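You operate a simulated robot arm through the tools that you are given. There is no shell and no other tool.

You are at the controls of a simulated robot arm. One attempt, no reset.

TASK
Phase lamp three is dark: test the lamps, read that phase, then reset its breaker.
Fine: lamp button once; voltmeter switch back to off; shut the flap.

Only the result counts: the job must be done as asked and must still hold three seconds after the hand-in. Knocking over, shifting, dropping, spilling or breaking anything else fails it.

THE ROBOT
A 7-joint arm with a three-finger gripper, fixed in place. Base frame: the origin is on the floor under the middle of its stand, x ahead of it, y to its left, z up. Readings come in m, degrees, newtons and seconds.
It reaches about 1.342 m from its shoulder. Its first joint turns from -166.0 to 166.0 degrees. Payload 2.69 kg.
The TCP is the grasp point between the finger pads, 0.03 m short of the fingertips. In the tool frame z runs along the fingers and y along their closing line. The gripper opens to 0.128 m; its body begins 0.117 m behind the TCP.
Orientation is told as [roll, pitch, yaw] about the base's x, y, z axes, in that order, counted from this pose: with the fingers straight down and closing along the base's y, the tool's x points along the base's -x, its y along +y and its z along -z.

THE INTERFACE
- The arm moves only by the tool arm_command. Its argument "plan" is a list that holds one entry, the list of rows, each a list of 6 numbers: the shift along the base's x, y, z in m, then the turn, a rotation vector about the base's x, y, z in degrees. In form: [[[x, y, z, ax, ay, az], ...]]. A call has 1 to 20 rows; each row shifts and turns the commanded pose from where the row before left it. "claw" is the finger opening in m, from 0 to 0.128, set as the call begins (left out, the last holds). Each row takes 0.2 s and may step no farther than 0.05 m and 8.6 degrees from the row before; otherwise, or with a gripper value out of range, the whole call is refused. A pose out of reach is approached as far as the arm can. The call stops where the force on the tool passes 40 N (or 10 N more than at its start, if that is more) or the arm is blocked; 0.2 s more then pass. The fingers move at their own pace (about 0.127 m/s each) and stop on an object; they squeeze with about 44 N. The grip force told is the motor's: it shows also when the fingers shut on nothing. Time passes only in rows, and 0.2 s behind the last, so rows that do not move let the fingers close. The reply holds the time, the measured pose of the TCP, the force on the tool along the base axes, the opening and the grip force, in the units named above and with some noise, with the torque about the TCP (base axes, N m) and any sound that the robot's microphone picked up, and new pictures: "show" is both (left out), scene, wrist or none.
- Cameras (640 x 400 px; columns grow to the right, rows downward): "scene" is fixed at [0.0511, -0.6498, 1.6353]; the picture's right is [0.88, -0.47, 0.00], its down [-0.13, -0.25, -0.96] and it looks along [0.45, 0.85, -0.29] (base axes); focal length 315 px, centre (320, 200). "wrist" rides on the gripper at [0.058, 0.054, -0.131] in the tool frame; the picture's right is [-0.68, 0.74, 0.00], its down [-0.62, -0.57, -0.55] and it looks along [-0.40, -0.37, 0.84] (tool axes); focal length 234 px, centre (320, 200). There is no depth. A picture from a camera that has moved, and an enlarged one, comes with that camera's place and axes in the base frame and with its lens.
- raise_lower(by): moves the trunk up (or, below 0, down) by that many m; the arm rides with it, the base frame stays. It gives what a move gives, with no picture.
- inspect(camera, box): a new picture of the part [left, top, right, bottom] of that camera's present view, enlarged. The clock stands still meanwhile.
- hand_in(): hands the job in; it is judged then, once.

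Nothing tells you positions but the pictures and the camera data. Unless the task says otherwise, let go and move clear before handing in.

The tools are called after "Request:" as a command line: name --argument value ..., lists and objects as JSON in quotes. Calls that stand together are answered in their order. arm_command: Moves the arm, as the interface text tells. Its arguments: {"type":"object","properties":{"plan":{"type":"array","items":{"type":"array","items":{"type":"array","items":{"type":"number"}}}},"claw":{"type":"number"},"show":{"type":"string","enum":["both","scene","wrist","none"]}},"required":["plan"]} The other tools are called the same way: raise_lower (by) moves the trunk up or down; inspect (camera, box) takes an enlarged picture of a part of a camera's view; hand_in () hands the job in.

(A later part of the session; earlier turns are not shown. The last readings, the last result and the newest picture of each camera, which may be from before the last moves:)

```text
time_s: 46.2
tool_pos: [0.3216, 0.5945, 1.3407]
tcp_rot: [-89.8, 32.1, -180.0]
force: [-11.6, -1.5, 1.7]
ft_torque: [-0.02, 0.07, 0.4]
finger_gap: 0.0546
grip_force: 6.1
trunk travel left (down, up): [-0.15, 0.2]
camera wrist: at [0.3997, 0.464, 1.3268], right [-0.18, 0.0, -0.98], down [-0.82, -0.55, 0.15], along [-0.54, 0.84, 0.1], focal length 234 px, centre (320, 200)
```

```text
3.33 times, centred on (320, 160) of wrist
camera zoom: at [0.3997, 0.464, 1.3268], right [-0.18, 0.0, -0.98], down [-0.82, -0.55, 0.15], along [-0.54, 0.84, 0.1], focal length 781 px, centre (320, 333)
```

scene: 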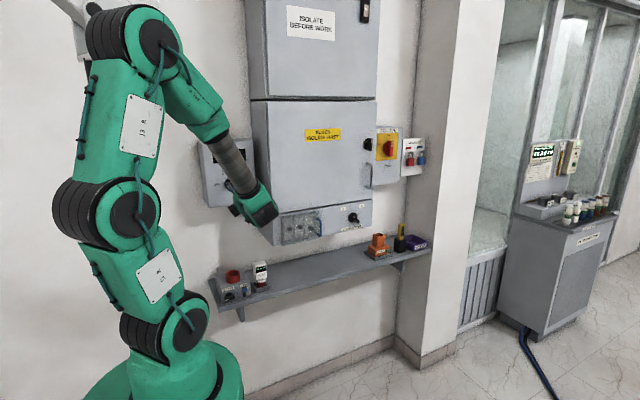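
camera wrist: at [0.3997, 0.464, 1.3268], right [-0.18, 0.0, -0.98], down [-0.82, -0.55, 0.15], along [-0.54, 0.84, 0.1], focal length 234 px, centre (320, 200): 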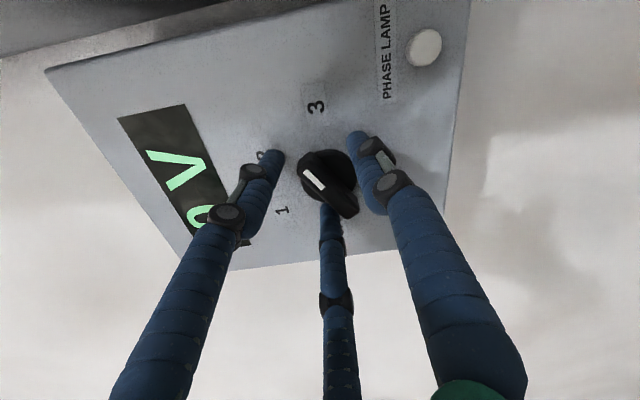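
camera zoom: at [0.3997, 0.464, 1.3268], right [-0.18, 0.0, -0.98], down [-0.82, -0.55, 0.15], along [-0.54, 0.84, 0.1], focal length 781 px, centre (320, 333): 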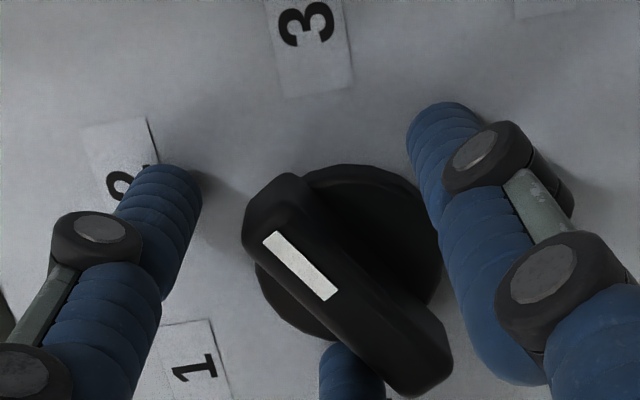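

The bar is following counter-clockwise. I'll continue the arc.

Request:
arm_command --plan '[[[-0.0008, 0, 0.0011, 0, -8, 0], [-0.001, 0, 0.001, 0, -8, 0], [-0.0011, 0, 0.0009, 0, -8, 0], [-0.0012, 0, 0.0007, 0, -8, 0], [-0.0013, 0, 0.0005, 0, -8, 0], [-0.0014, 0, 0.0003, 0, -8, 0], [-0.0014, 0, 0.0001, 0, -8, 0], [0, 0, 0, 0, 0, 0]]]' --claw 0.046 --show "wrist"

Request:
inspect --camera "wrist" --box '[240, 100, 400, 220]'

```text
time_s: 48.0
tool_pos: [0.3139, 0.5931, 1.3448]
tcp_rot: [-87.6, 88.0, -177.7]
force: [-8.8, -3.5, -12.3]
ft_torque: [-0.4, 0.08, 0.35]
finger_gap: 0.0556
grip_force: 7.6
trunk travel left (down, up): [-0.15, 0.2]
camera wrist: at [0.3699, 0.4642, 1.4014], right [0.71, 0.0, -0.7], down [-0.59, -0.55, -0.59], along [-0.38, 0.84, -0.39], focal length 234 px, centre (320, 200)
```

wrist: 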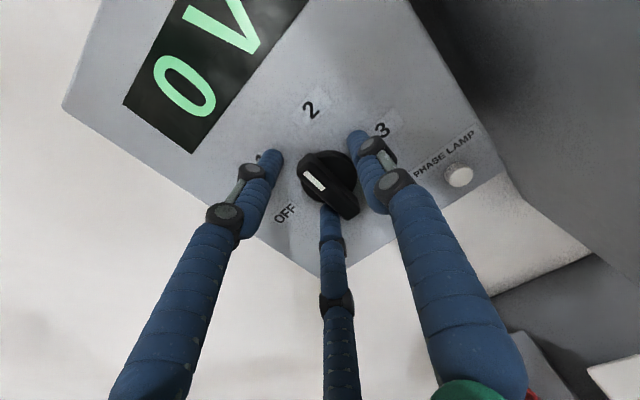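

```text
3.33 times, centred on (320, 160) of wrist
camera zoom: at [0.3699, 0.4642, 1.4014], right [0.71, 0.0, -0.7], down [-0.59, -0.55, -0.59], along [-0.38, 0.84, -0.39], focal length 781 px, centre (320, 333)
```

zoom: 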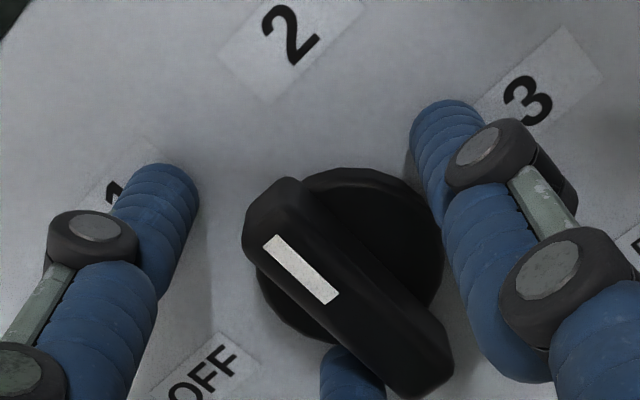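

Halfway back, and the contact still looks square. I'll continue toward OFF.

Request:
arm_command --plan '[[[-0.0014, 0, 0, 0, -8, 0], [-0.0014, 0, -0.0003, 0, -8, 0], [-0.0013, 0, -0.0004, 0, -8, 0], [-0.0013, 0, -0.0006, 0, -8, 0], [-0.0012, 0, -0.0008, 0, -8, 0], [-0.001, 0, -0.0009, 0, -8, 0], [-0.0009, 0, -0.0011, 0, -8, 0], [0, 0, 0, 0, 0, 0]]]' --claw 0.046 --show "wrist"

Request:
inspect --camera "wrist" --box '[240, 100, 400, 220]'

```text
time_s: 49.8
tool_pos: [0.3074, 0.5941, 1.3404]
tcp_rot: [90.1, 36.0, 0.0]
force: [3.9, -5.7, -17.6]
ft_torque: [-0.66, 0.11, -0.35]
finger_gap: 0.0578
grip_force: 8.5
trunk travel left (down, up): [-0.15, 0.2]
camera wrist: at [0.291, 0.4642, 1.4187], right [0.98, 0.0, 0.2], down [0.16, -0.55, -0.82], along [0.11, 0.84, -0.54], focal length 234 px, centre (320, 200)
```

wrist: 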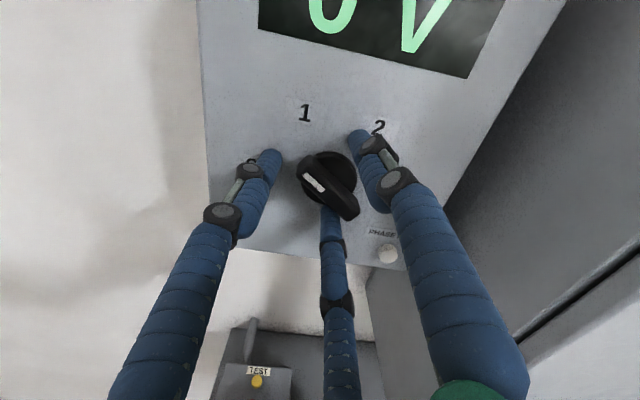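

```text
3.33 times, centred on (320, 160) of wrist
camera zoom: at [0.291, 0.4642, 1.4187], right [0.98, 0.0, 0.2], down [0.16, -0.55, -0.82], along [0.11, 0.84, -0.54], focal length 781 px, centre (320, 333)
```

zoom: 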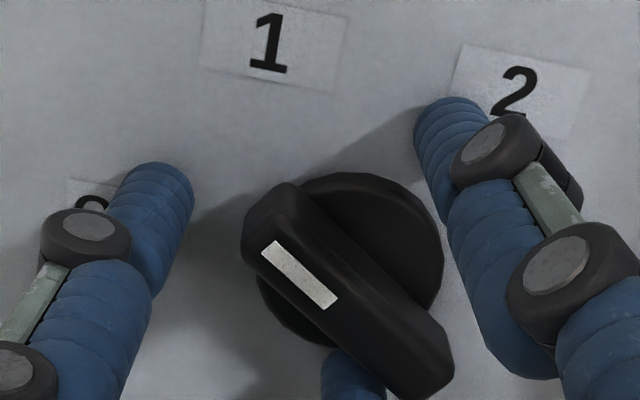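

The bar is lagging only slightly. I'll go on to 0° hand angle and check the pointer.

Request:
arm_command --plan '[[[-0.0007, 0, -0.0012, 0, -8, 0], [-0.0006, 0, -0.0013, 0, -8, 0], [-0.0004, 0, -0.0013, 0, -8, 0], [-0.0002, 0, -0.0014, 0, -8, 0], [0, 0, -0.0007, 0, -4, 0], [0, 0, 0, 0, 0, 0]]]' --claw 0.046 --show "wrist"

Request:
inspect --camera "wrist" --box '[240, 100, 400, 220]'

```text
time_s: 51.2
tool_pos: [0.305, 0.5957, 1.3347]
tcp_rot: [90.1, 0.1, 0.0]
force: [9.5, -1.7, -16.6]
ft_torque: [-0.5, 0.26, -0.35]
finger_gap: 0.0575
grip_force: 8.6
trunk travel left (down, up): [-0.15, 0.2]
camera wrist: at [0.247, 0.4646, 1.3886], right [0.68, 0.0, 0.74], down [0.62, -0.55, -0.57], along [0.4, 0.84, -0.37], focal length 234 px, centre (320, 200)
```

wrist: 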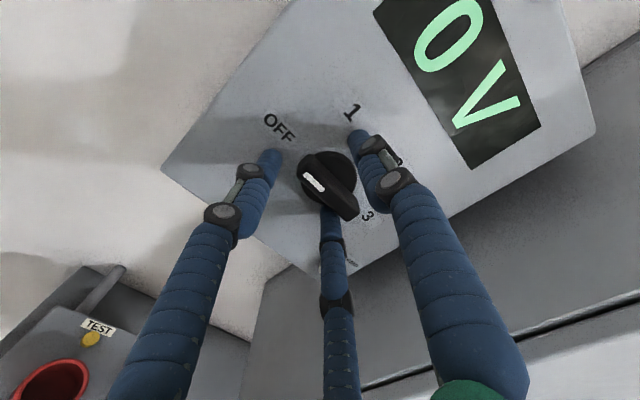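

```text
3.33 times, centred on (320, 160) of wrist
camera zoom: at [0.247, 0.4646, 1.3886], right [0.68, 0.0, 0.74], down [0.62, -0.55, -0.57], along [0.4, 0.84, -0.37], focal length 781 px, centre (320, 333)
```

zoom: 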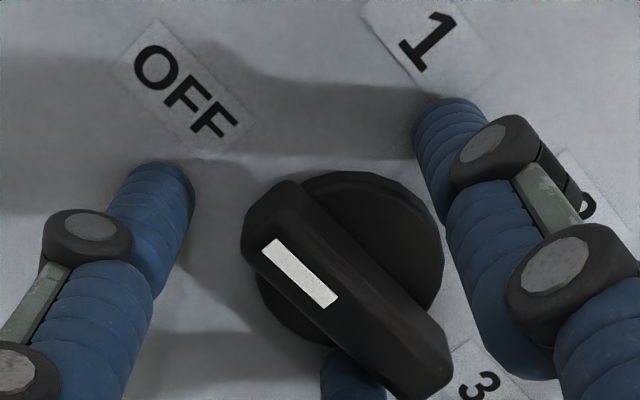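

The pointer is back at OFF (about 0°). I'll open the fingers and verify it stays there.

Request:
arm_command --plan '[[[0, 0, 0, 0, 0, 0], [0, 0, 0, 0, 0, 0], [0, -0.02, 0, 0, 0, 0], [0, -0.03, 0, 0, 0, 0], [0, -0.03, 0, 0, 0, 0], [0, -0.03, 0, 0, 0, 0]]]' --claw 0.07 --show "wrist"

Request:
inspect --camera "wrist" --box '[240, 60, 400, 180]'

```text
time_s: 52.6
tool_pos: [0.3054, 0.4833, 1.3358]
tcp_rot: [90.1, 0.0, 0.1]
force: [0.1, 0.5, 0.6]
ft_torque: [0.01, -0.01, 0.0]
finger_gap: 0.0702
grip_force: 0.1
trunk travel left (down, up): [-0.15, 0.2]
camera wrist: at [0.2473, 0.3539, 1.39], right [0.68, 0.0, 0.74], down [0.62, -0.55, -0.57], along [0.4, 0.84, -0.37], focal length 234 px, centre (320, 200)
```

wrist: 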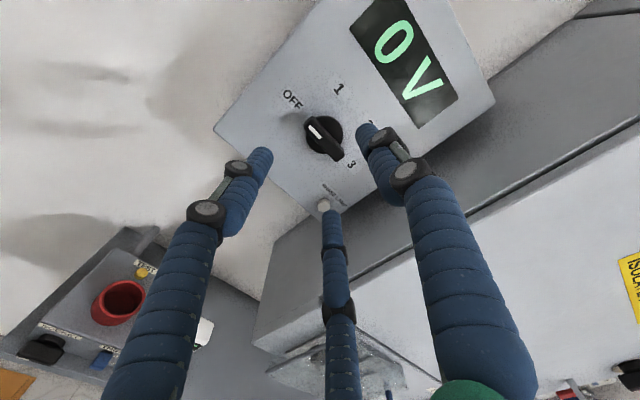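

```text
3.33 times, centred on (320, 120) of wrist
camera zoom: at [0.2473, 0.3539, 1.39], right [0.68, 0.0, 0.74], down [0.62, -0.55, -0.57], along [0.4, 0.84, -0.37], focal length 781 px, centre (320, 467)
```

zoom: 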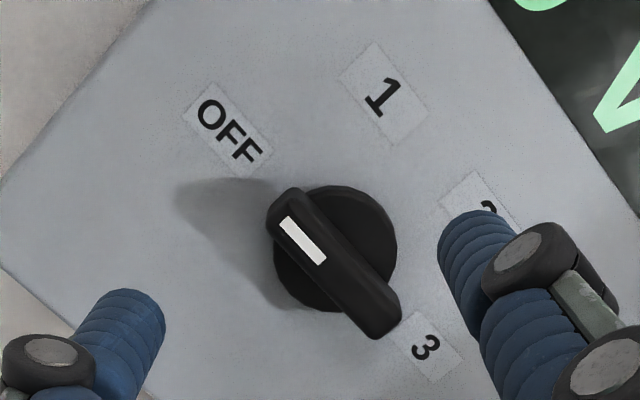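

The pointer is at OFF and I'm clear of the meter box. Next I'll travel across, well in front of the cabinet, to look closely at the breaker flap and its blue handle.

Request:
arm_command --plan '[[[0, -0.04, 0, 0, 0, 0], [0, -0.04, 0, 0, 0, 0], [0.037, -0.008, -0.022, 0, 0, 0], [0.037, -0.008, -0.022, 0, 0, 0], [0.037, -0.008, -0.022, 0, 0, 0], [0.037, -0.008, -0.022, 0, 0, 0], [0.037, -0.008, -0.022, 0, 0, 0], [0.037, -0.008, -0.022, 0, 0, 0], [0.037, -0.008, -0.022, 0, 0, 0], [0.037, -0.008, -0.022, 0, 0, 0], [0, 0, 0, 0, 0, 0]]]' --claw 0.07 --show "both"

Request:
inspect --camera "scene" --box '[190, 130, 270, 215]'

```text
time_s: 55.0
tool_pos: [0.6023, 0.3391, 1.16]
tcp_rot: [90.1, 0.1, 0.0]
force: [0.1, -0.7, -0.9]
ft_torque: [0.05, 0.0, 0.06]
finger_gap: 0.0699
grip_force: 0.1
trunk travel left (down, up): [-0.15, 0.2]
camera wrist: at [0.5443, 0.2097, 1.2138], right [0.68, 0.0, 0.73], down [0.61, -0.55, -0.57], along [0.4, 0.84, -0.37], focal length 234 px, centre (320, 200)
```

scene: 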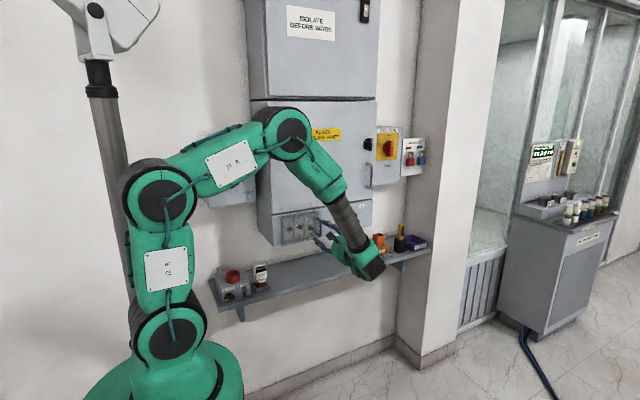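
wrist: 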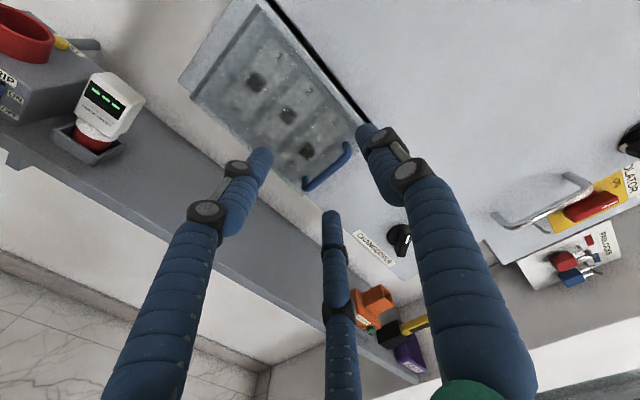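

```text
4.71 times, centred on (230, 172) of scene
camera zoom: at [0.0511, -0.6498, 1.6353], right [0.88, -0.47, 0.0], down [-0.13, -0.25, -0.96], along [0.45, 0.85, -0.29], focal length 1484 px, centre (744, 329)
```

zoom: 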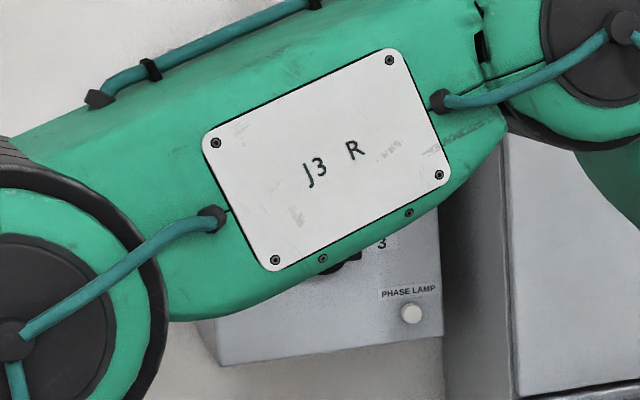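

Request:
inspect --camera "wrist" --box '[180, 0, 380, 200]'

Request:
inspect --camera "scene" --box '[265, 195, 345, 255]'

```text
2.00 times, centred on (280, 100) of wrist
camera zoom: at [0.5443, 0.2097, 1.2138], right [0.68, 0.0, 0.73], down [0.61, -0.55, -0.57], along [0.4, 0.84, -0.37], focal length 468 px, centre (400, 400)
```

zoom: 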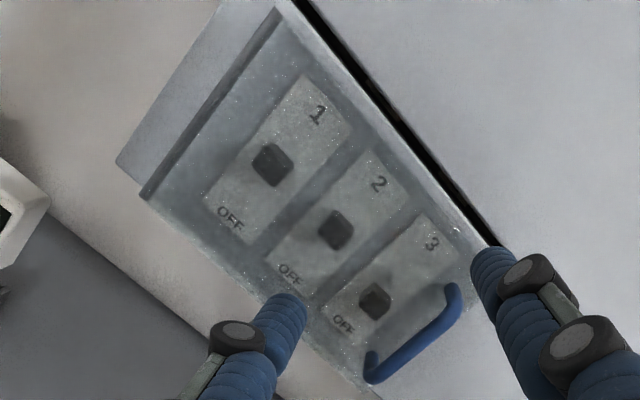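

```text
6.67 times, centred on (305, 225) of scene
camera zoom: at [0.0511, -0.6498, 1.6353], right [0.88, -0.47, 0.0], down [-0.13, -0.25, -0.96], along [0.45, 0.85, -0.29], focal length 2103 px, centre (420, 33)
```

zoom: 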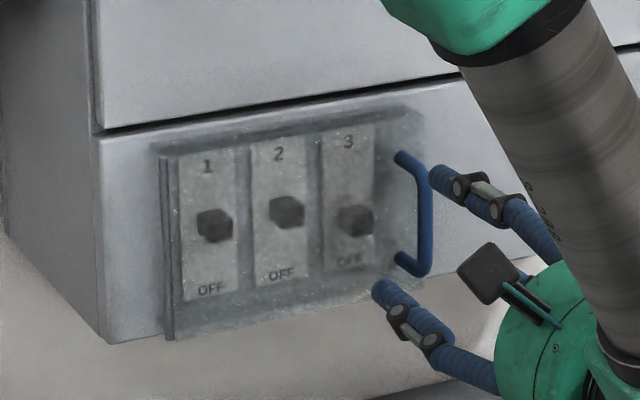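

The flap is clear plastic, hinged on the left with a blue U-handle on the right, and breaker 3 sits lower behind it. I'll turn the hand 90° so it can grip the upright handle. The camera then sits on the right side and gives me a second viewpoint.

Request:
arm_command --plan '[[[0.006, 0, -0.003, 0, 8.2, 0], [0.006, 0, -0.003, 0, 8.2, 0], [0.006, 0, -0.003, 0, 8.2, 0], [0.006, 0, -0.003, 0, 8.2, 0], [0.006, 0, -0.003, 0, 8.2, 0], [0.006, 0, -0.003, 0, 8.2, 0], [0.006, 0, -0.003, 0, 8.2, 0], [0.006, 0, -0.003, 0, 8.2, 0], [0.006, 0, -0.003, 0, 8.2, 0], [0.006, 0, -0.003, 0, 8.2, 0], [0, 0, 0, 0, 8, 0], [0, 0, 0, 0, 0, 0]]]' --claw 0.08 --show "both"

Request:
inspect --camera "wrist" --box '[180, 60, 400, 240]'

```text
time_s: 57.6
tool_pos: [0.6616, 0.3393, 1.131]
tcp_rot: [-92.3, 89.9, 177.5]
force: [-0.2, -0.1, 0.0]
ft_torque: [0.0, 0.0, -0.01]
finger_gap: 0.0801
grip_force: 0.0
trunk travel left (down, up): [-0.15, 0.2]
camera wrist: at [0.7147, 0.2095, 1.1881], right [0.73, 0.0, -0.68], down [-0.57, -0.55, -0.61], along [-0.37, 0.84, -0.4], focal length 234 px, centre (320, 200)
```

scene: 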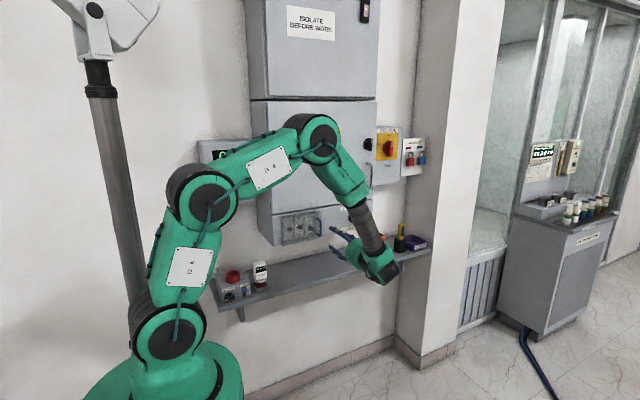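
wrist: 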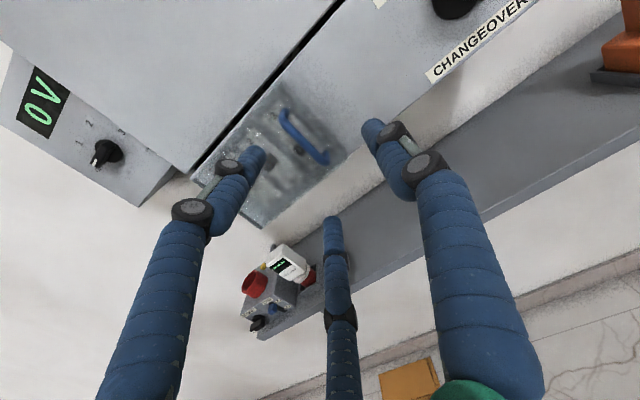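

```text
2.22 times, centred on (290, 150) of wrist
camera zoom: at [0.7147, 0.2095, 1.1881], right [0.73, 0.0, -0.68], down [-0.57, -0.55, -0.61], along [-0.37, 0.84, -0.4], focal length 520 px, centre (387, 311)
```

zoom: 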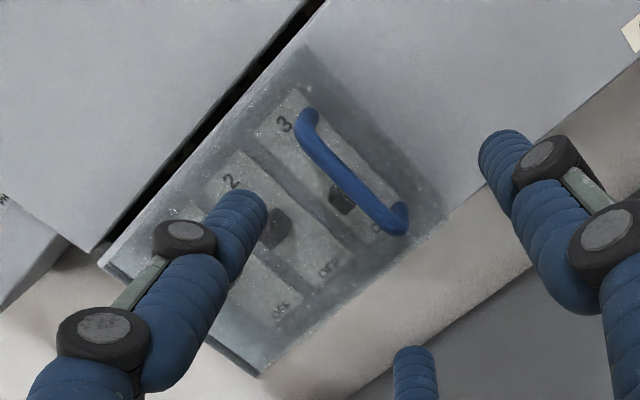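

Two viewpoints agree: the handle bar is at about [0.640, 0.465, z 1.105–1.168] and breaker 3's toggle at about [0.618, 0.512, 1.123], 14 mm lower than breaker 2's. I'll move in with the open hand around the handle.

Request:
arm_command --plan '[[[-0.007, 0.02, 0.002, 0, 0, 0], [-0.007, 0.02, 0.002, 0, 0, 0], [-0.007, 0.02, 0.002, 0, 0, 0], [-0.005, 0.02, 0, 0, 0, 0], [0, 0, 0, 0, 0, 0]]]' --claw 0.08 --show "wrist"

Request:
inspect --camera "wrist" --box '[220, 80, 420, 240]'

```text
time_s: 58.8
tool_pos: [0.6338, 0.4207, 1.1362]
tcp_rot: [-84.4, 89.9, -174.4]
force: [0.2, 0.1, 1.5]
ft_torque: [-0.01, 0.04, -0.02]
finger_gap: 0.0798
grip_force: 0.0
trunk travel left (down, up): [-0.15, 0.2]
camera wrist: at [0.688, 0.2905, 1.1942], right [0.74, 0.0, -0.68], down [-0.57, -0.55, -0.61], along [-0.37, 0.84, -0.4], focal length 234 px, centre (320, 200)
```

wrist: 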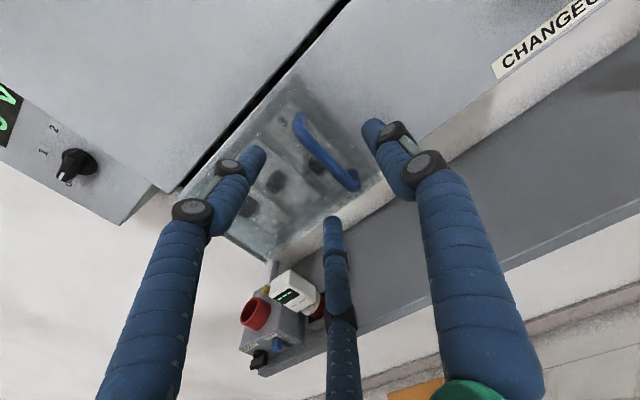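

```text
2.50 times, centred on (320, 160) of wrist
camera zoom: at [0.688, 0.2905, 1.1942], right [0.74, 0.0, -0.68], down [-0.57, -0.55, -0.61], along [-0.37, 0.84, -0.4], focal length 585 px, centre (320, 300)
```

zoom: 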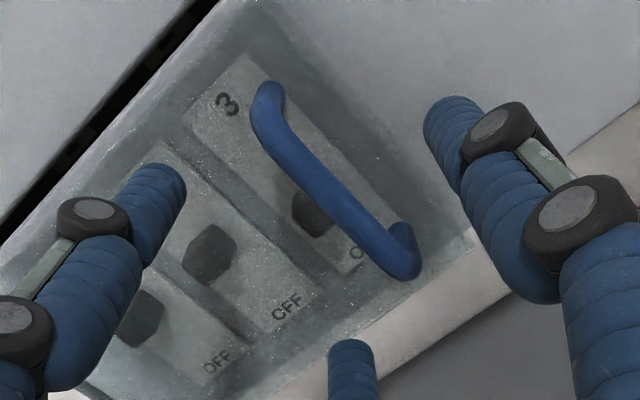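

The bar lies between the fingers' closing lines as planned. I'll advance 3.5 cm and look again before closing.

Request:
arm_command --plan '[[[0, 0.015, 0, 0, 0, 0], [0, 0.015, 0, 0, 0, 0], [0.001, 0.005, 0, 0, 0, 0], [0, 0, 0, 0, 0, 0]]]' --claw 0.08 --show "wrist"

Request:
inspect --camera "wrist" --box '[220, 80, 420, 240]'

Request:
inspect --camera "scene" --box '[265, 195, 365, 265]'

```text
time_s: 59.8
tool_pos: [0.6358, 0.4564, 1.1347]
tcp_rot: [-85.4, 90.0, -175.5]
force: [-0.4, 0.6, 0.0]
ft_torque: [0.02, -0.02, 0.01]
finger_gap: 0.0801
grip_force: 0.1
trunk travel left (down, up): [-0.15, 0.2]
camera wrist: at [0.6896, 0.3257, 1.1943], right [0.74, 0.0, -0.68], down [-0.57, -0.55, -0.61], along [-0.37, 0.84, -0.4], focal length 234 px, centre (320, 200)
```

wrist: 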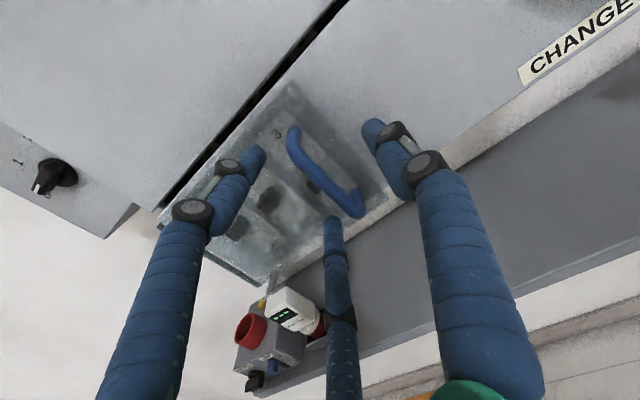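

```text
2.50 times, centred on (320, 160) of wrist
camera zoom: at [0.6896, 0.3257, 1.1943], right [0.74, 0.0, -0.68], down [-0.57, -0.55, -0.61], along [-0.37, 0.84, -0.4], focal length 585 px, centre (320, 300)
```

zoom: 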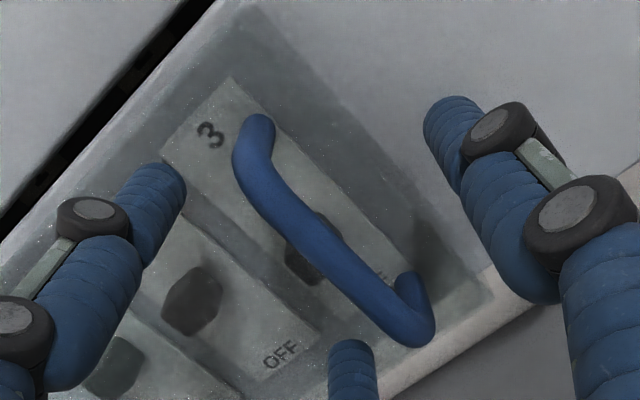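

```text
5.71 times, centred on (315, 230) of scene
camera zoom: at [0.0511, -0.6498, 1.6353], right [0.88, -0.47, 0.0], down [-0.13, -0.25, -0.96], along [0.45, 0.85, -0.29], focal length 1802 px, centre (349, 29)
```

zoom: 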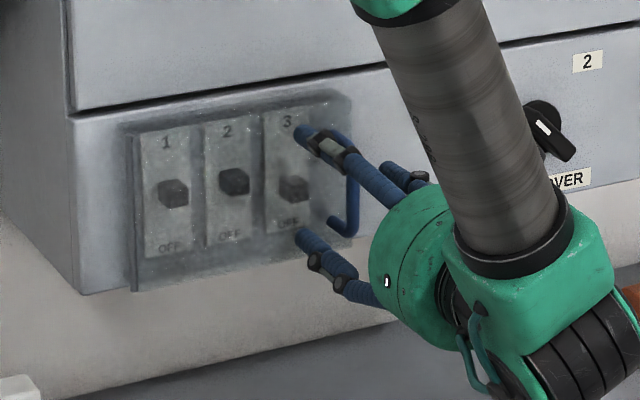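

The handle sits between the two left fingers and the thumb on the right. I'll close the gripper on the bar.

Request:
arm_command --plan '[[[0, 0, 0, 0, 0, 0], [0, 0, 0, 0, 0, 0], [0, 0, 0, 0, 0, 0]]]' --claw 0.01 --show "wrist"

Request:
inspect --camera "wrist" --box '[220, 80, 420, 240]'

```text
time_s: 60.6
tool_pos: [0.637, 0.4559, 1.1356]
tcp_rot: [-108.9, 89.8, 160.9]
force: [13.5, -2.1, -0.2]
ft_torque: [-0.19, -0.07, -0.04]
finger_gap: 0.0162
grip_force: 42.4
trunk travel left (down, up): [-0.15, 0.2]
camera wrist: at [0.6909, 0.3251, 1.1943], right [0.74, 0.0, -0.68], down [-0.57, -0.55, -0.62], along [-0.37, 0.84, -0.4], focal length 234 px, centre (320, 200)
```

wrist: 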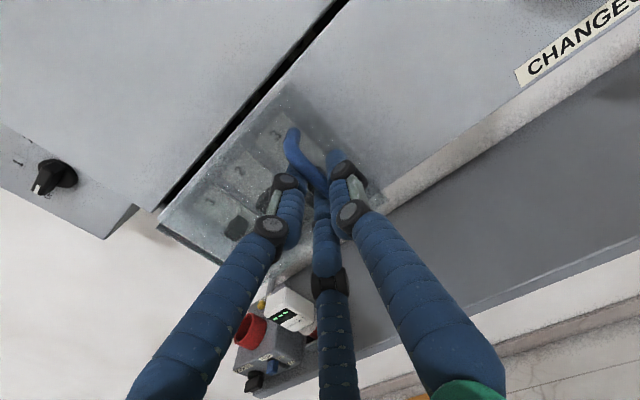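

```text
2.50 times, centred on (320, 160) of wrist
camera zoom: at [0.6909, 0.3251, 1.1943], right [0.74, 0.0, -0.68], down [-0.57, -0.55, -0.62], along [-0.37, 0.84, -0.4], focal length 585 px, centre (320, 300)
```

zoom: 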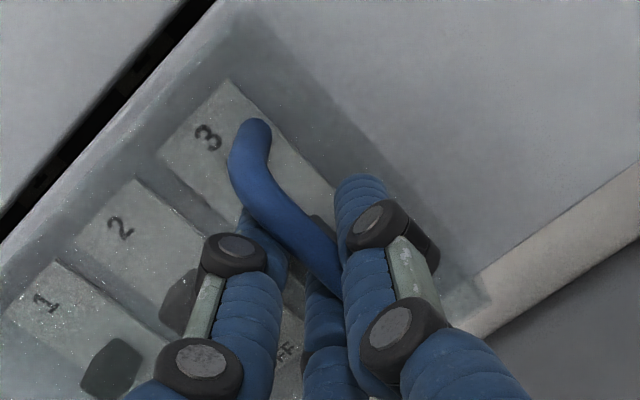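

The bar is gripped (42 N). I'll pull the flap open gently along an arc about its left hinge, turning the hand with it, starting with a small amount.

Request:
arm_command --plan '[[[0.001, -0.007, 0, 0, 0, -2], [-0.004, -0.0105, 0, 0, 0, -4], [-0.005, -0.0105, 0, 0, 0, -4], [0, 0, 0, 0, 0, 0]]]' --claw 0.01 --show "both"

Request:
inspect --camera "scene" --box '[265, 195, 365, 265]'

```text
time_s: 61.6
tool_pos: [0.6274, 0.4274, 1.1356]
tcp_rot: [-106.9, 89.9, 152.9]
force: [6.3, -2.8, -0.1]
ft_torque: [0.04, -0.1, -0.02]
finger_gap: 0.0164
grip_force: 42.0
trunk travel left (down, up): [-0.15, 0.2]
camera wrist: at [0.6573, 0.2904, 1.1942], right [0.72, -0.13, -0.68], down [-0.65, -0.44, -0.62], along [-0.22, 0.89, -0.4], focal length 234 px, centre (320, 200)
```

scene: 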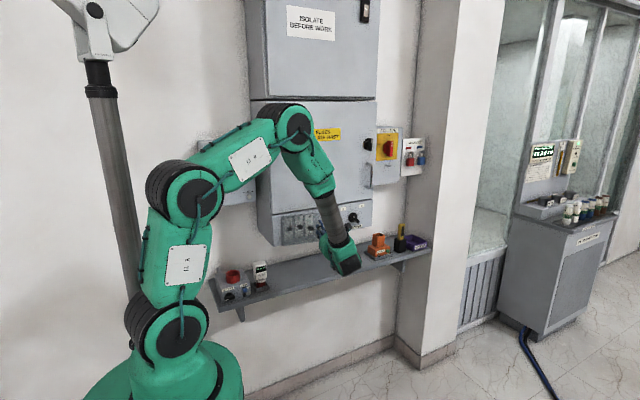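
wrist: 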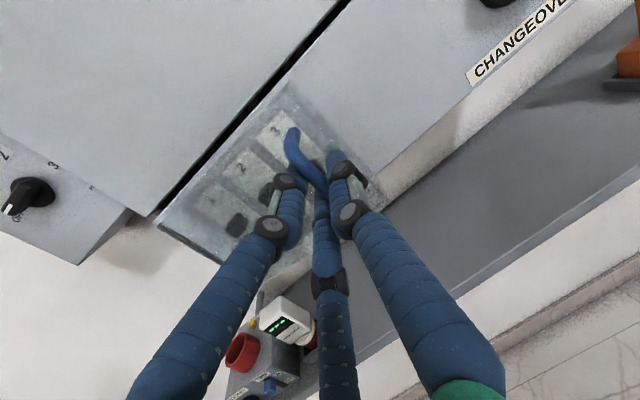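

```text
5.71 times, centred on (315, 230) of scene
camera zoom: at [0.0511, -0.6498, 1.6353], right [0.88, -0.47, 0.0], down [-0.13, -0.25, -0.96], along [0.45, 0.85, -0.29], focal length 1802 px, centre (349, 29)
```

zoom: 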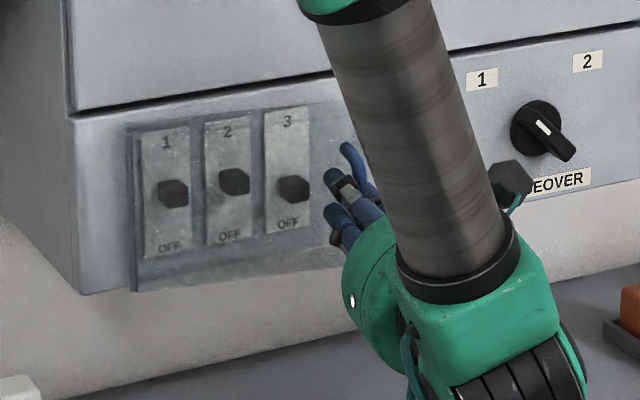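

The flap is swinging open with little force. I'll continue the arc to about 40°.

Request:
arm_command --plan '[[[-0.006, -0.0099, 0, 0, 0, -4], [-0.0067, -0.0095, 0, 0, 0, -4], [-0.0073, -0.009, 0, 0, 0, -4], [-0.0079, -0.0085, 0, 0, 0, -4], [-0.0085, -0.0079, 0, 0, 0, -4], [-0.009, -0.0073, 0, 0, 0, -4], [-0.0095, -0.0067, 0, 0, 0, -4], [-0.0099, -0.006, 0, 0, 0, -4], [0, 0, 0, 0, 0, 0]]]' --claw 0.01 --show "both"

Request:
inspect --camera "scene" --box '[255, 195, 365, 275]'

```text
time_s: 62.8
tool_pos: [0.5943, 0.3817, 1.1367]
tcp_rot: [-139.3, 89.9, 100.4]
force: [8.5, -7.9, -1.4]
ft_torque: [-0.54, 0.19, -0.06]
finger_gap: 0.0161
grip_force: 41.2
trunk travel left (down, up): [-0.15, 0.2]
stopped in row 6: the force on the tool passed its limit at 42 N (the readings are from after the stop); the commanded pose is now the measured one
camera wrist: at [0.5745, 0.2422, 1.194], right [0.64, -0.37, -0.68], down [-0.77, -0.19, -0.62], along [0.1, 0.91, -0.4], focal length 234 px, centre (320, 200)
```

scene: 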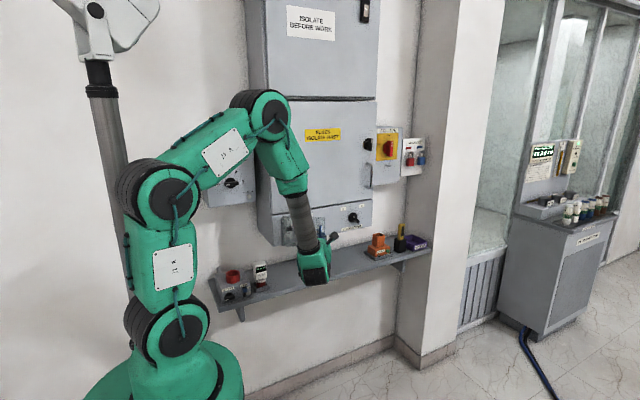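
wrist: 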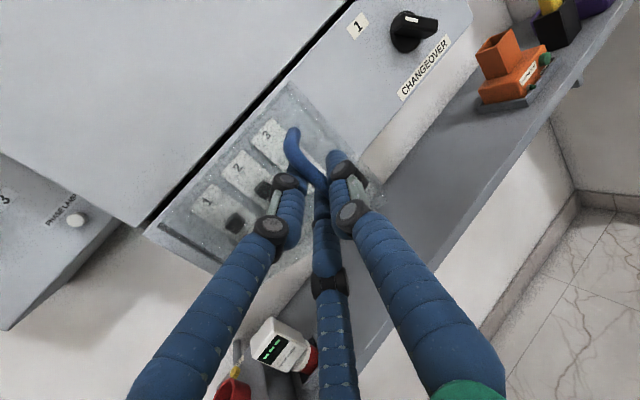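

```text
5.00 times, centred on (310, 235) of scene
camera zoom: at [0.0511, -0.6498, 1.6353], right [0.88, -0.47, 0.0], down [-0.13, -0.25, -0.96], along [0.45, 0.85, -0.29], focal length 1577 px, centre (370, 25)
```

zoom: 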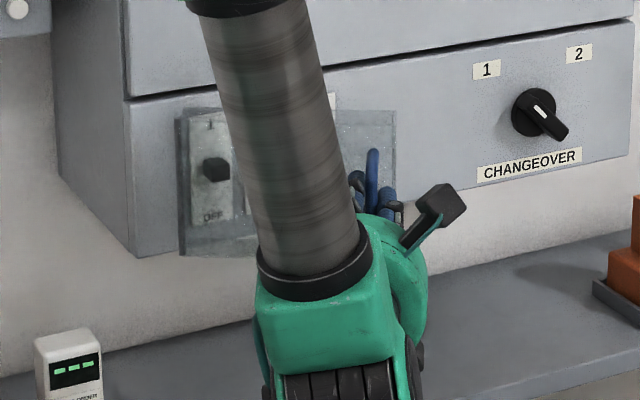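

The force limit tripped with a purely radial load, so my assumed hinge point is slightly off. The flap is open about 30°. I'll ease outward a little and continue in smaller steps with a corrected arc.

Request:
arm_command --plan '[[[0.0015, -0.0015, 0, 0, 0, 0], [0, 0, 0, 0, 0, 0], [-0.0058, -0.0053, 0, 0, 0, -3], [-0.0061, -0.005, 0, 0, 0, -3], [0, 0, 0, 0, 0, 0]]]' --claw 0.01 --show "wrist"

Request:
inspect --camera "wrist" --box '[220, 80, 420, 240]'

```text
time_s: 64.0
tool_pos: [0.5816, 0.3699, 1.1358]
tcp_rot: [-129.7, 90.1, 104.1]
force: [3.1, -3.5, -3.7]
ft_torque: [0.04, -0.08, -0.04]
finger_gap: 0.0159
grip_force: 41.8
trunk travel left (down, up): [-0.15, 0.2]
camera wrist: at [0.548, 0.2343, 1.1941], right [0.59, -0.43, -0.68], down [-0.78, -0.11, -0.62], along [0.19, 0.89, -0.4], focal length 234 px, centre (320, 200)
```

wrist: 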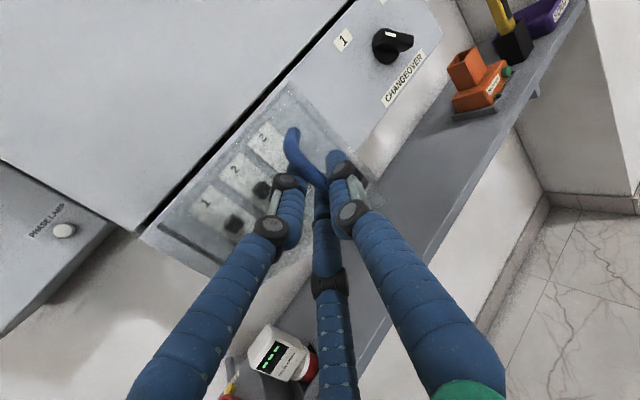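

```text
2.50 times, centred on (320, 160) of wrist
camera zoom: at [0.548, 0.2343, 1.1941], right [0.59, -0.43, -0.68], down [-0.78, -0.11, -0.62], along [0.19, 0.89, -0.4], focal length 585 px, centre (320, 300)
```

zoom: 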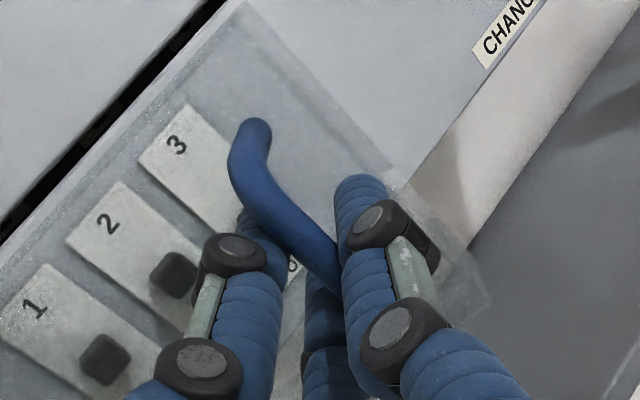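

Forces are low now. I'll continue the same way.

Request:
arm_command --plan '[[[-0.0058, -0.0049, 0, 0, 0, -3], [-0.0063, -0.0047, 0, 0, 0, -3], [-0.0065, -0.0044, 0, 0, 0, -3], [-0.0068, -0.004, 0, 0, 0, -3], [0, 0, 0, 0, 0, 0]]]' --claw 0.01 --show "both"

```text
time_s: 65.3
tool_pos: [0.554, 0.3531, 1.1318]
tcp_rot: [-1.1, 88.7, -137.3]
force: [-0.6, -1.5, -5.1]
ft_torque: [0.07, 0.0, 0.13]
finger_gap: 0.0161
grip_force: 41.5
out of reach, approached as far as the arm can: row 4
trunk travel left (down, up): [-0.15, 0.2]
stopped in row 5: the force on the tool passed its limit at 41 N (the readings are from after the stop); the commanded pose is now the measured one
camera wrist: at [0.4978, 0.2255, 1.1928], right [0.5, -0.54, -0.68], down [-0.8, 0.02, -0.6], along [0.34, 0.84, -0.42], focal length 234 px, centre (320, 200)
```

scene: 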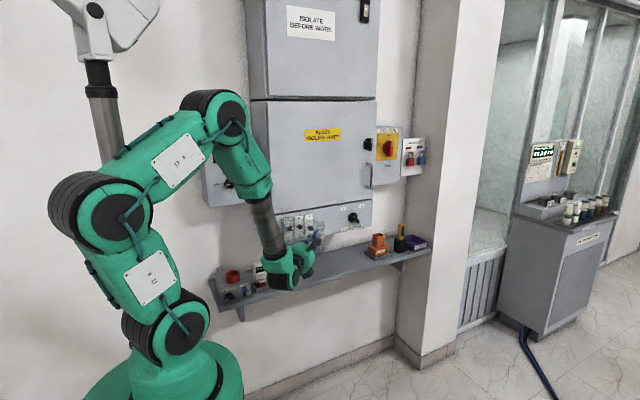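
wrist: 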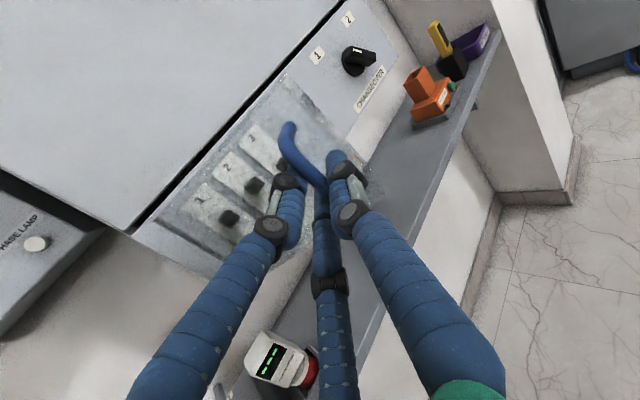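

The wrist has reached a joint limit with the flap about 47° open, which is enough. I'll release the handle and back straight off along the hand's axis.

Request:
arm_command --plan '[[[0, 0, 0, 0, 0, 0], [0, 0, 0, 0, 0, 0], [0, 0, 0, 0, 0, 0]]]' --claw 0.08 --show "wrist"

Request:
inspect --camera "wrist" --box '[180, 60, 420, 240]'

```text
time_s: 66.1
tool_pos: [0.5541, 0.3526, 1.1333]
tcp_rot: [1.4, 88.9, -134.9]
force: [0.1, 0.0, 0.4]
ft_torque: [0.02, -0.04, 0.0]
finger_gap: 0.0802
grip_force: 0.0
trunk travel left (down, up): [-0.15, 0.2]
camera wrist: at [0.4978, 0.2257, 1.1939], right [0.5, -0.54, -0.68], down [-0.8, 0.02, -0.61], along [0.34, 0.84, -0.42], focal length 234 px, centre (320, 200)
```

wrist: 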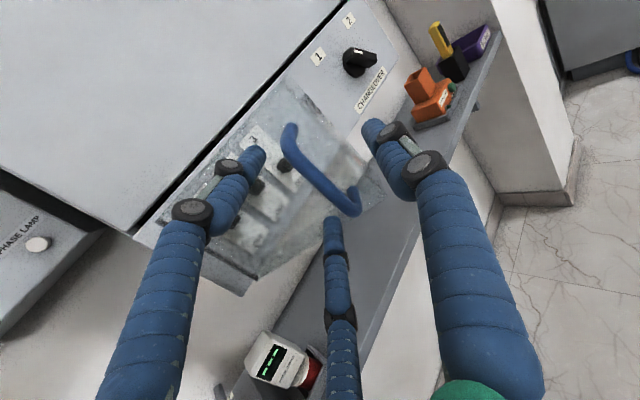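

```text
2.22 times, centred on (300, 150) of wrist
camera zoom: at [0.4978, 0.2257, 1.1939], right [0.5, -0.54, -0.68], down [-0.8, 0.02, -0.61], along [0.34, 0.84, -0.42], focal length 520 px, centre (364, 311)
```

zoom: 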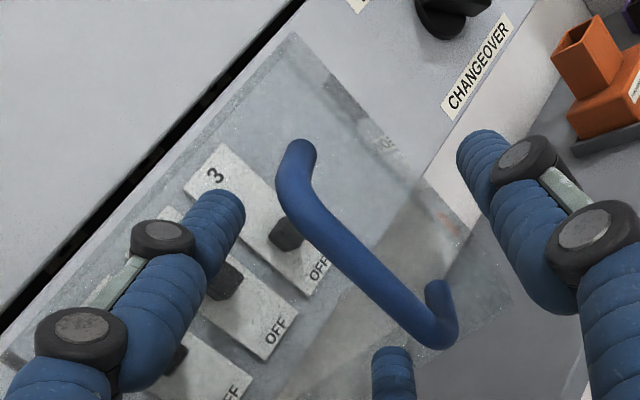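

The flap stays open on its own. I'll back off, then swing the hand round to point at the wall again on the right (inner) side of the flap, well in front of it.

Request:
arm_command --plan '[[[-0.0144, -0.0138, 0, 0, 0, 0], [-0.0144, -0.0138, 0, 0, 0, 0], [-0.0144, -0.0138, 0, 0, 0, 0], [0, -0.03, 0, 0, 0, 7.6], [0, -0.03, 0, 0, 0, 7.6], [0.045, -0.003, 0, 0, 0, 7.6], [0.045, -0.003, 0, 0, 0, 7.6], [0.045, -0.003, 0, 0, 0, 7.6], [0.045, -0.003, 0, 0, 0, 7.6], [0.03, 0, 0, 0, 0, 0], [0, 0, 0, 0, 0, 0]]]' --claw 0.08 --show "both"

```text
time_s: 68.5
tool_pos: [0.7227, 0.2376, 1.1343]
tcp_rot: [0.4, 88.9, -90.1]
force: [-0.2, -0.7, -0.4]
ft_torque: [0.04, 0.02, 0.02]
finger_gap: 0.08
grip_force: 0.2
trunk travel left (down, up): [-0.15, 0.2]
camera wrist: at [0.7749, 0.1084, 1.1952], right [0.74, -0.02, -0.68], down [-0.57, -0.55, -0.61], along [-0.36, 0.83, -0.42], focal length 234 px, centre (320, 200)
```

scene: 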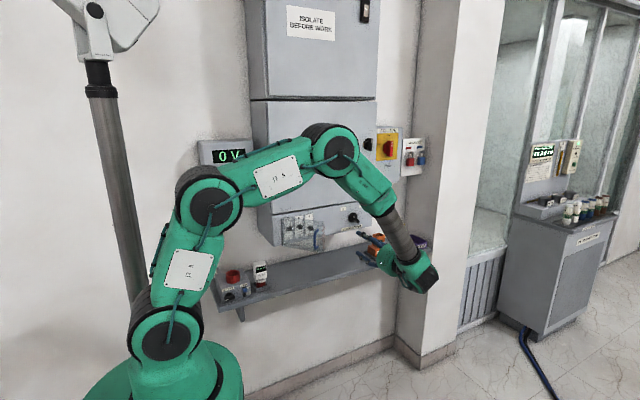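
wrist: 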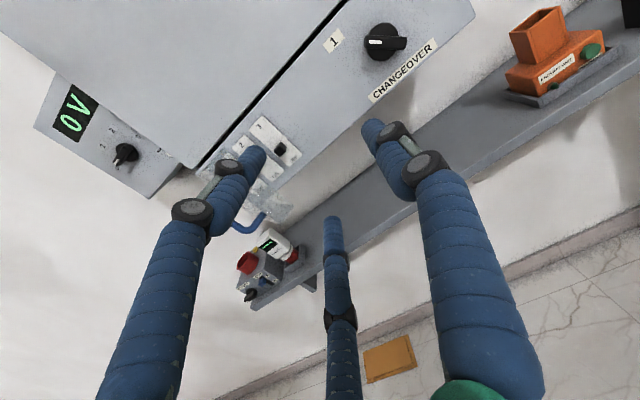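

I'm now on the inner side; breaker 3 is exposed and the flap stands open. I'll zoom in to locate the flap's free edge.

Request:
inspect --camera "wrist" --box '[180, 80, 340, 260]'

Request:
inspect --camera "scene" --box '[255, 195, 365, 275]'

```text
2.22 times, centred on (260, 170) of wrist
camera zoom: at [0.7749, 0.1084, 1.1952], right [0.74, -0.02, -0.68], down [-0.57, -0.55, -0.61], along [-0.36, 0.83, -0.42], focal length 520 px, centre (453, 267)
```

zoom: 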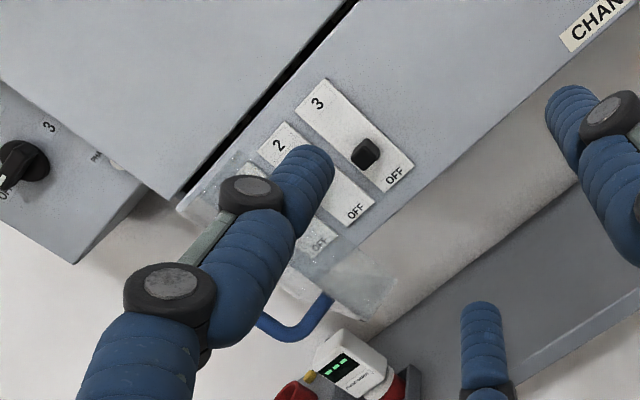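

```text
5.00 times, centred on (310, 235) of scene
camera zoom: at [0.0511, -0.6498, 1.6353], right [0.88, -0.47, 0.0], down [-0.13, -0.25, -0.96], along [0.45, 0.85, -0.29], focal length 1577 px, centre (370, 25)
```

zoom: 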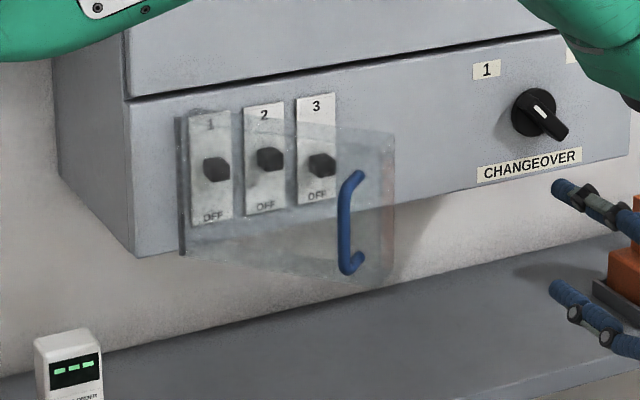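

The flap is at about 47°. I'll make a fist, move to the inner side of the flap and sweep left to push it fully open.

Request:
arm_command --plan '[[[-0.005, 0.03, 0, 0, 0, 0], [-0.005, 0.035, 0, 0, 0, 0], [-0.005, 0.035, 0, 0, 0, 0], [-0.005, 0.035, 0, 0, 0, 0], [0, 0.035, 0, 0, 0, 0], [0, 0, 0, 0, 0, 0]]]' --claw 0 --show "wrist"

```text
time_s: 69.9
tool_pos: [0.7011, 0.4089, 1.1334]
tcp_rot: [1.1, 88.9, -89.6]
force: [-0.3, 0.2, 0.3]
ft_torque: [-0.03, 0.01, -0.04]
finger_gap: 0.0021
grip_force: 31.4
trunk travel left (down, up): [-0.15, 0.2]
camera wrist: at [0.7538, 0.2804, 1.1948], right [0.74, -0.02, -0.68], down [-0.57, -0.55, -0.61], along [-0.36, 0.83, -0.42], focal length 234 px, centre (320, 200)
```

wrist: 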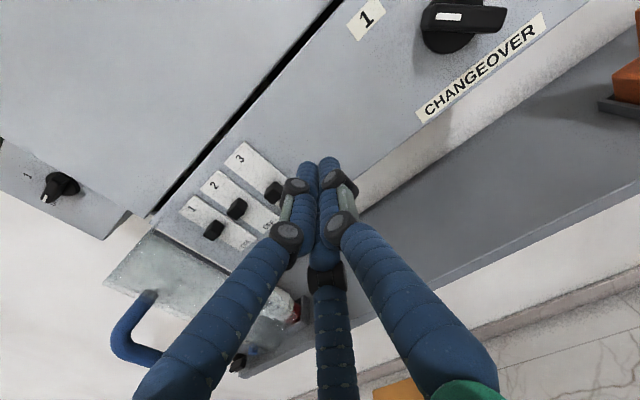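

The fist is on the inner side of the flap. I'll sweep left to push it open.

Request:
arm_command --plan '[[[-0.025, 0, 0, 0, 0, 0], [-0.025, 0, 0, 0, 0, 0], [-0.02, 0, 0, 0, 0, 0], [-0.02, 0, 0, 0, 0, 0], [-0.02, 0, 0, 0, 0, 0], [-0.02, 0, 0, 0, 0, 0]]]' --claw 0 --show "both"

```text
time_s: 71.1
tool_pos: [0.6027, 0.4067, 1.1329]
tcp_rot: [-0.3, 89.0, -91.4]
force: [13.4, -17.6, -3.0]
ft_torque: [0.43, 0.46, 1.04]
finger_gap: 0.0021
grip_force: 30.9
trunk travel left (down, up): [-0.15, 0.2]
stopped in row 5: the force on the tool passed its limit at 55 N (the readings are from after the stop); the commanded pose is now the measured one
camera wrist: at [0.654, 0.2759, 1.193], right [0.74, -0.03, -0.68], down [-0.58, -0.55, -0.61], along [-0.35, 0.84, -0.42], focal length 234 px, centre (320, 200)
```

scene: 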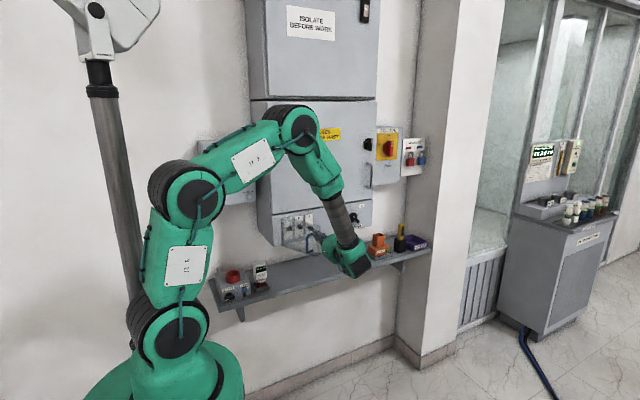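
wrist: 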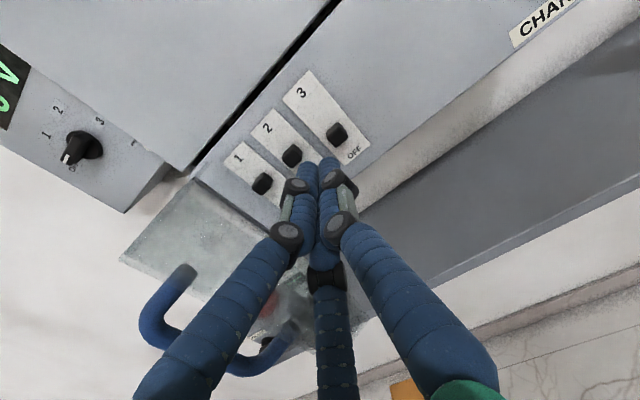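

The flap's edge jammed against the splayed base of the fingers. I'll ease right, pull back so only the fingertips reach behind the flap's edge, then sweep again.

Request:
arm_command --plan '[[[0.015, 0, 0, 0, 0, 0], [0.02, -0.01, 0, 0, 0, 0], [0.01, -0.03, 0, 0, 0, 0], [0, -0.03, 0, 0, 0, 0], [0, 0, 0, 0, 0, 0]]]' --claw 0 --show "wrist"

Request:
inspect --camera "scene" --box '[255, 195, 365, 275]'

Request:
inspect --camera "wrist" --box '[90, 120, 390, 340]'

```text
time_s: 72.3
tool_pos: [0.6461, 0.3359, 1.1335]
tcp_rot: [5.6, 89.1, -85.5]
force: [-1.2, -0.6, -0.4]
ft_torque: [-0.01, 0.02, 0.01]
finger_gap: 0.0021
grip_force: 31.6
trunk travel left (down, up): [-0.15, 0.2]
camera wrist: at [0.6963, 0.2061, 1.1938], right [0.74, -0.03, -0.68], down [-0.57, -0.55, -0.61], along [-0.36, 0.84, -0.42], focal length 234 px, centre (320, 200)
```

wrist: 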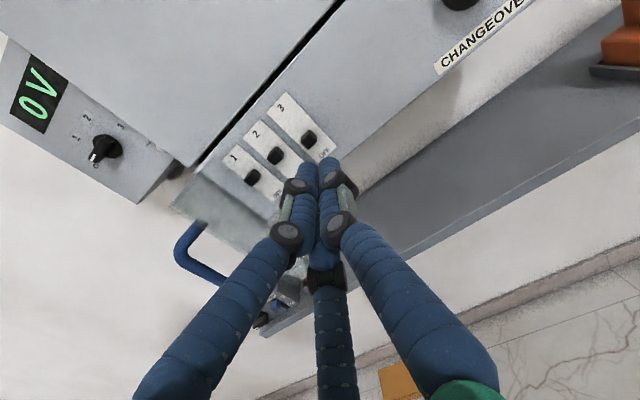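

```text
5.00 times, centred on (310, 235) of scene
camera zoom: at [0.0511, -0.6498, 1.6353], right [0.88, -0.47, 0.0], down [-0.13, -0.25, -0.96], along [0.45, 0.85, -0.29], focal length 1577 px, centre (370, 25)
```

zoom: 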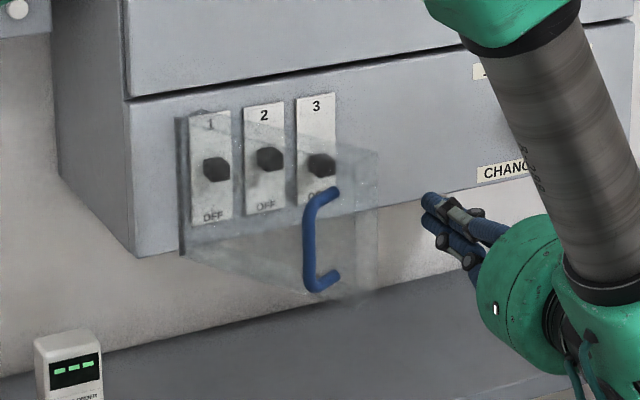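

```text
1.82 times, centred on (240, 230) of wrist
camera zoom: at [0.6963, 0.2061, 1.1938], right [0.74, -0.03, -0.68], down [-0.57, -0.55, -0.61], along [-0.36, 0.84, -0.42], focal length 426 px, centre (466, 146)
```

zoom: 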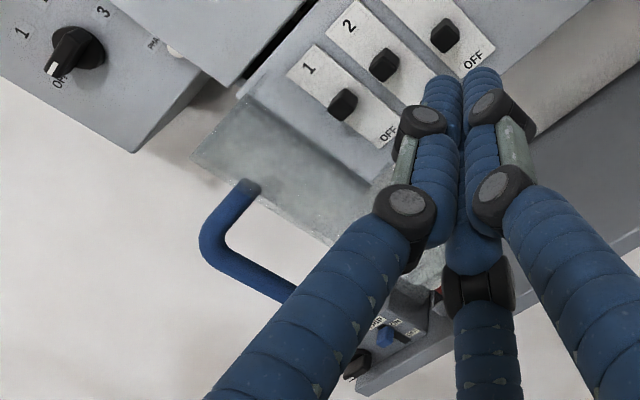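

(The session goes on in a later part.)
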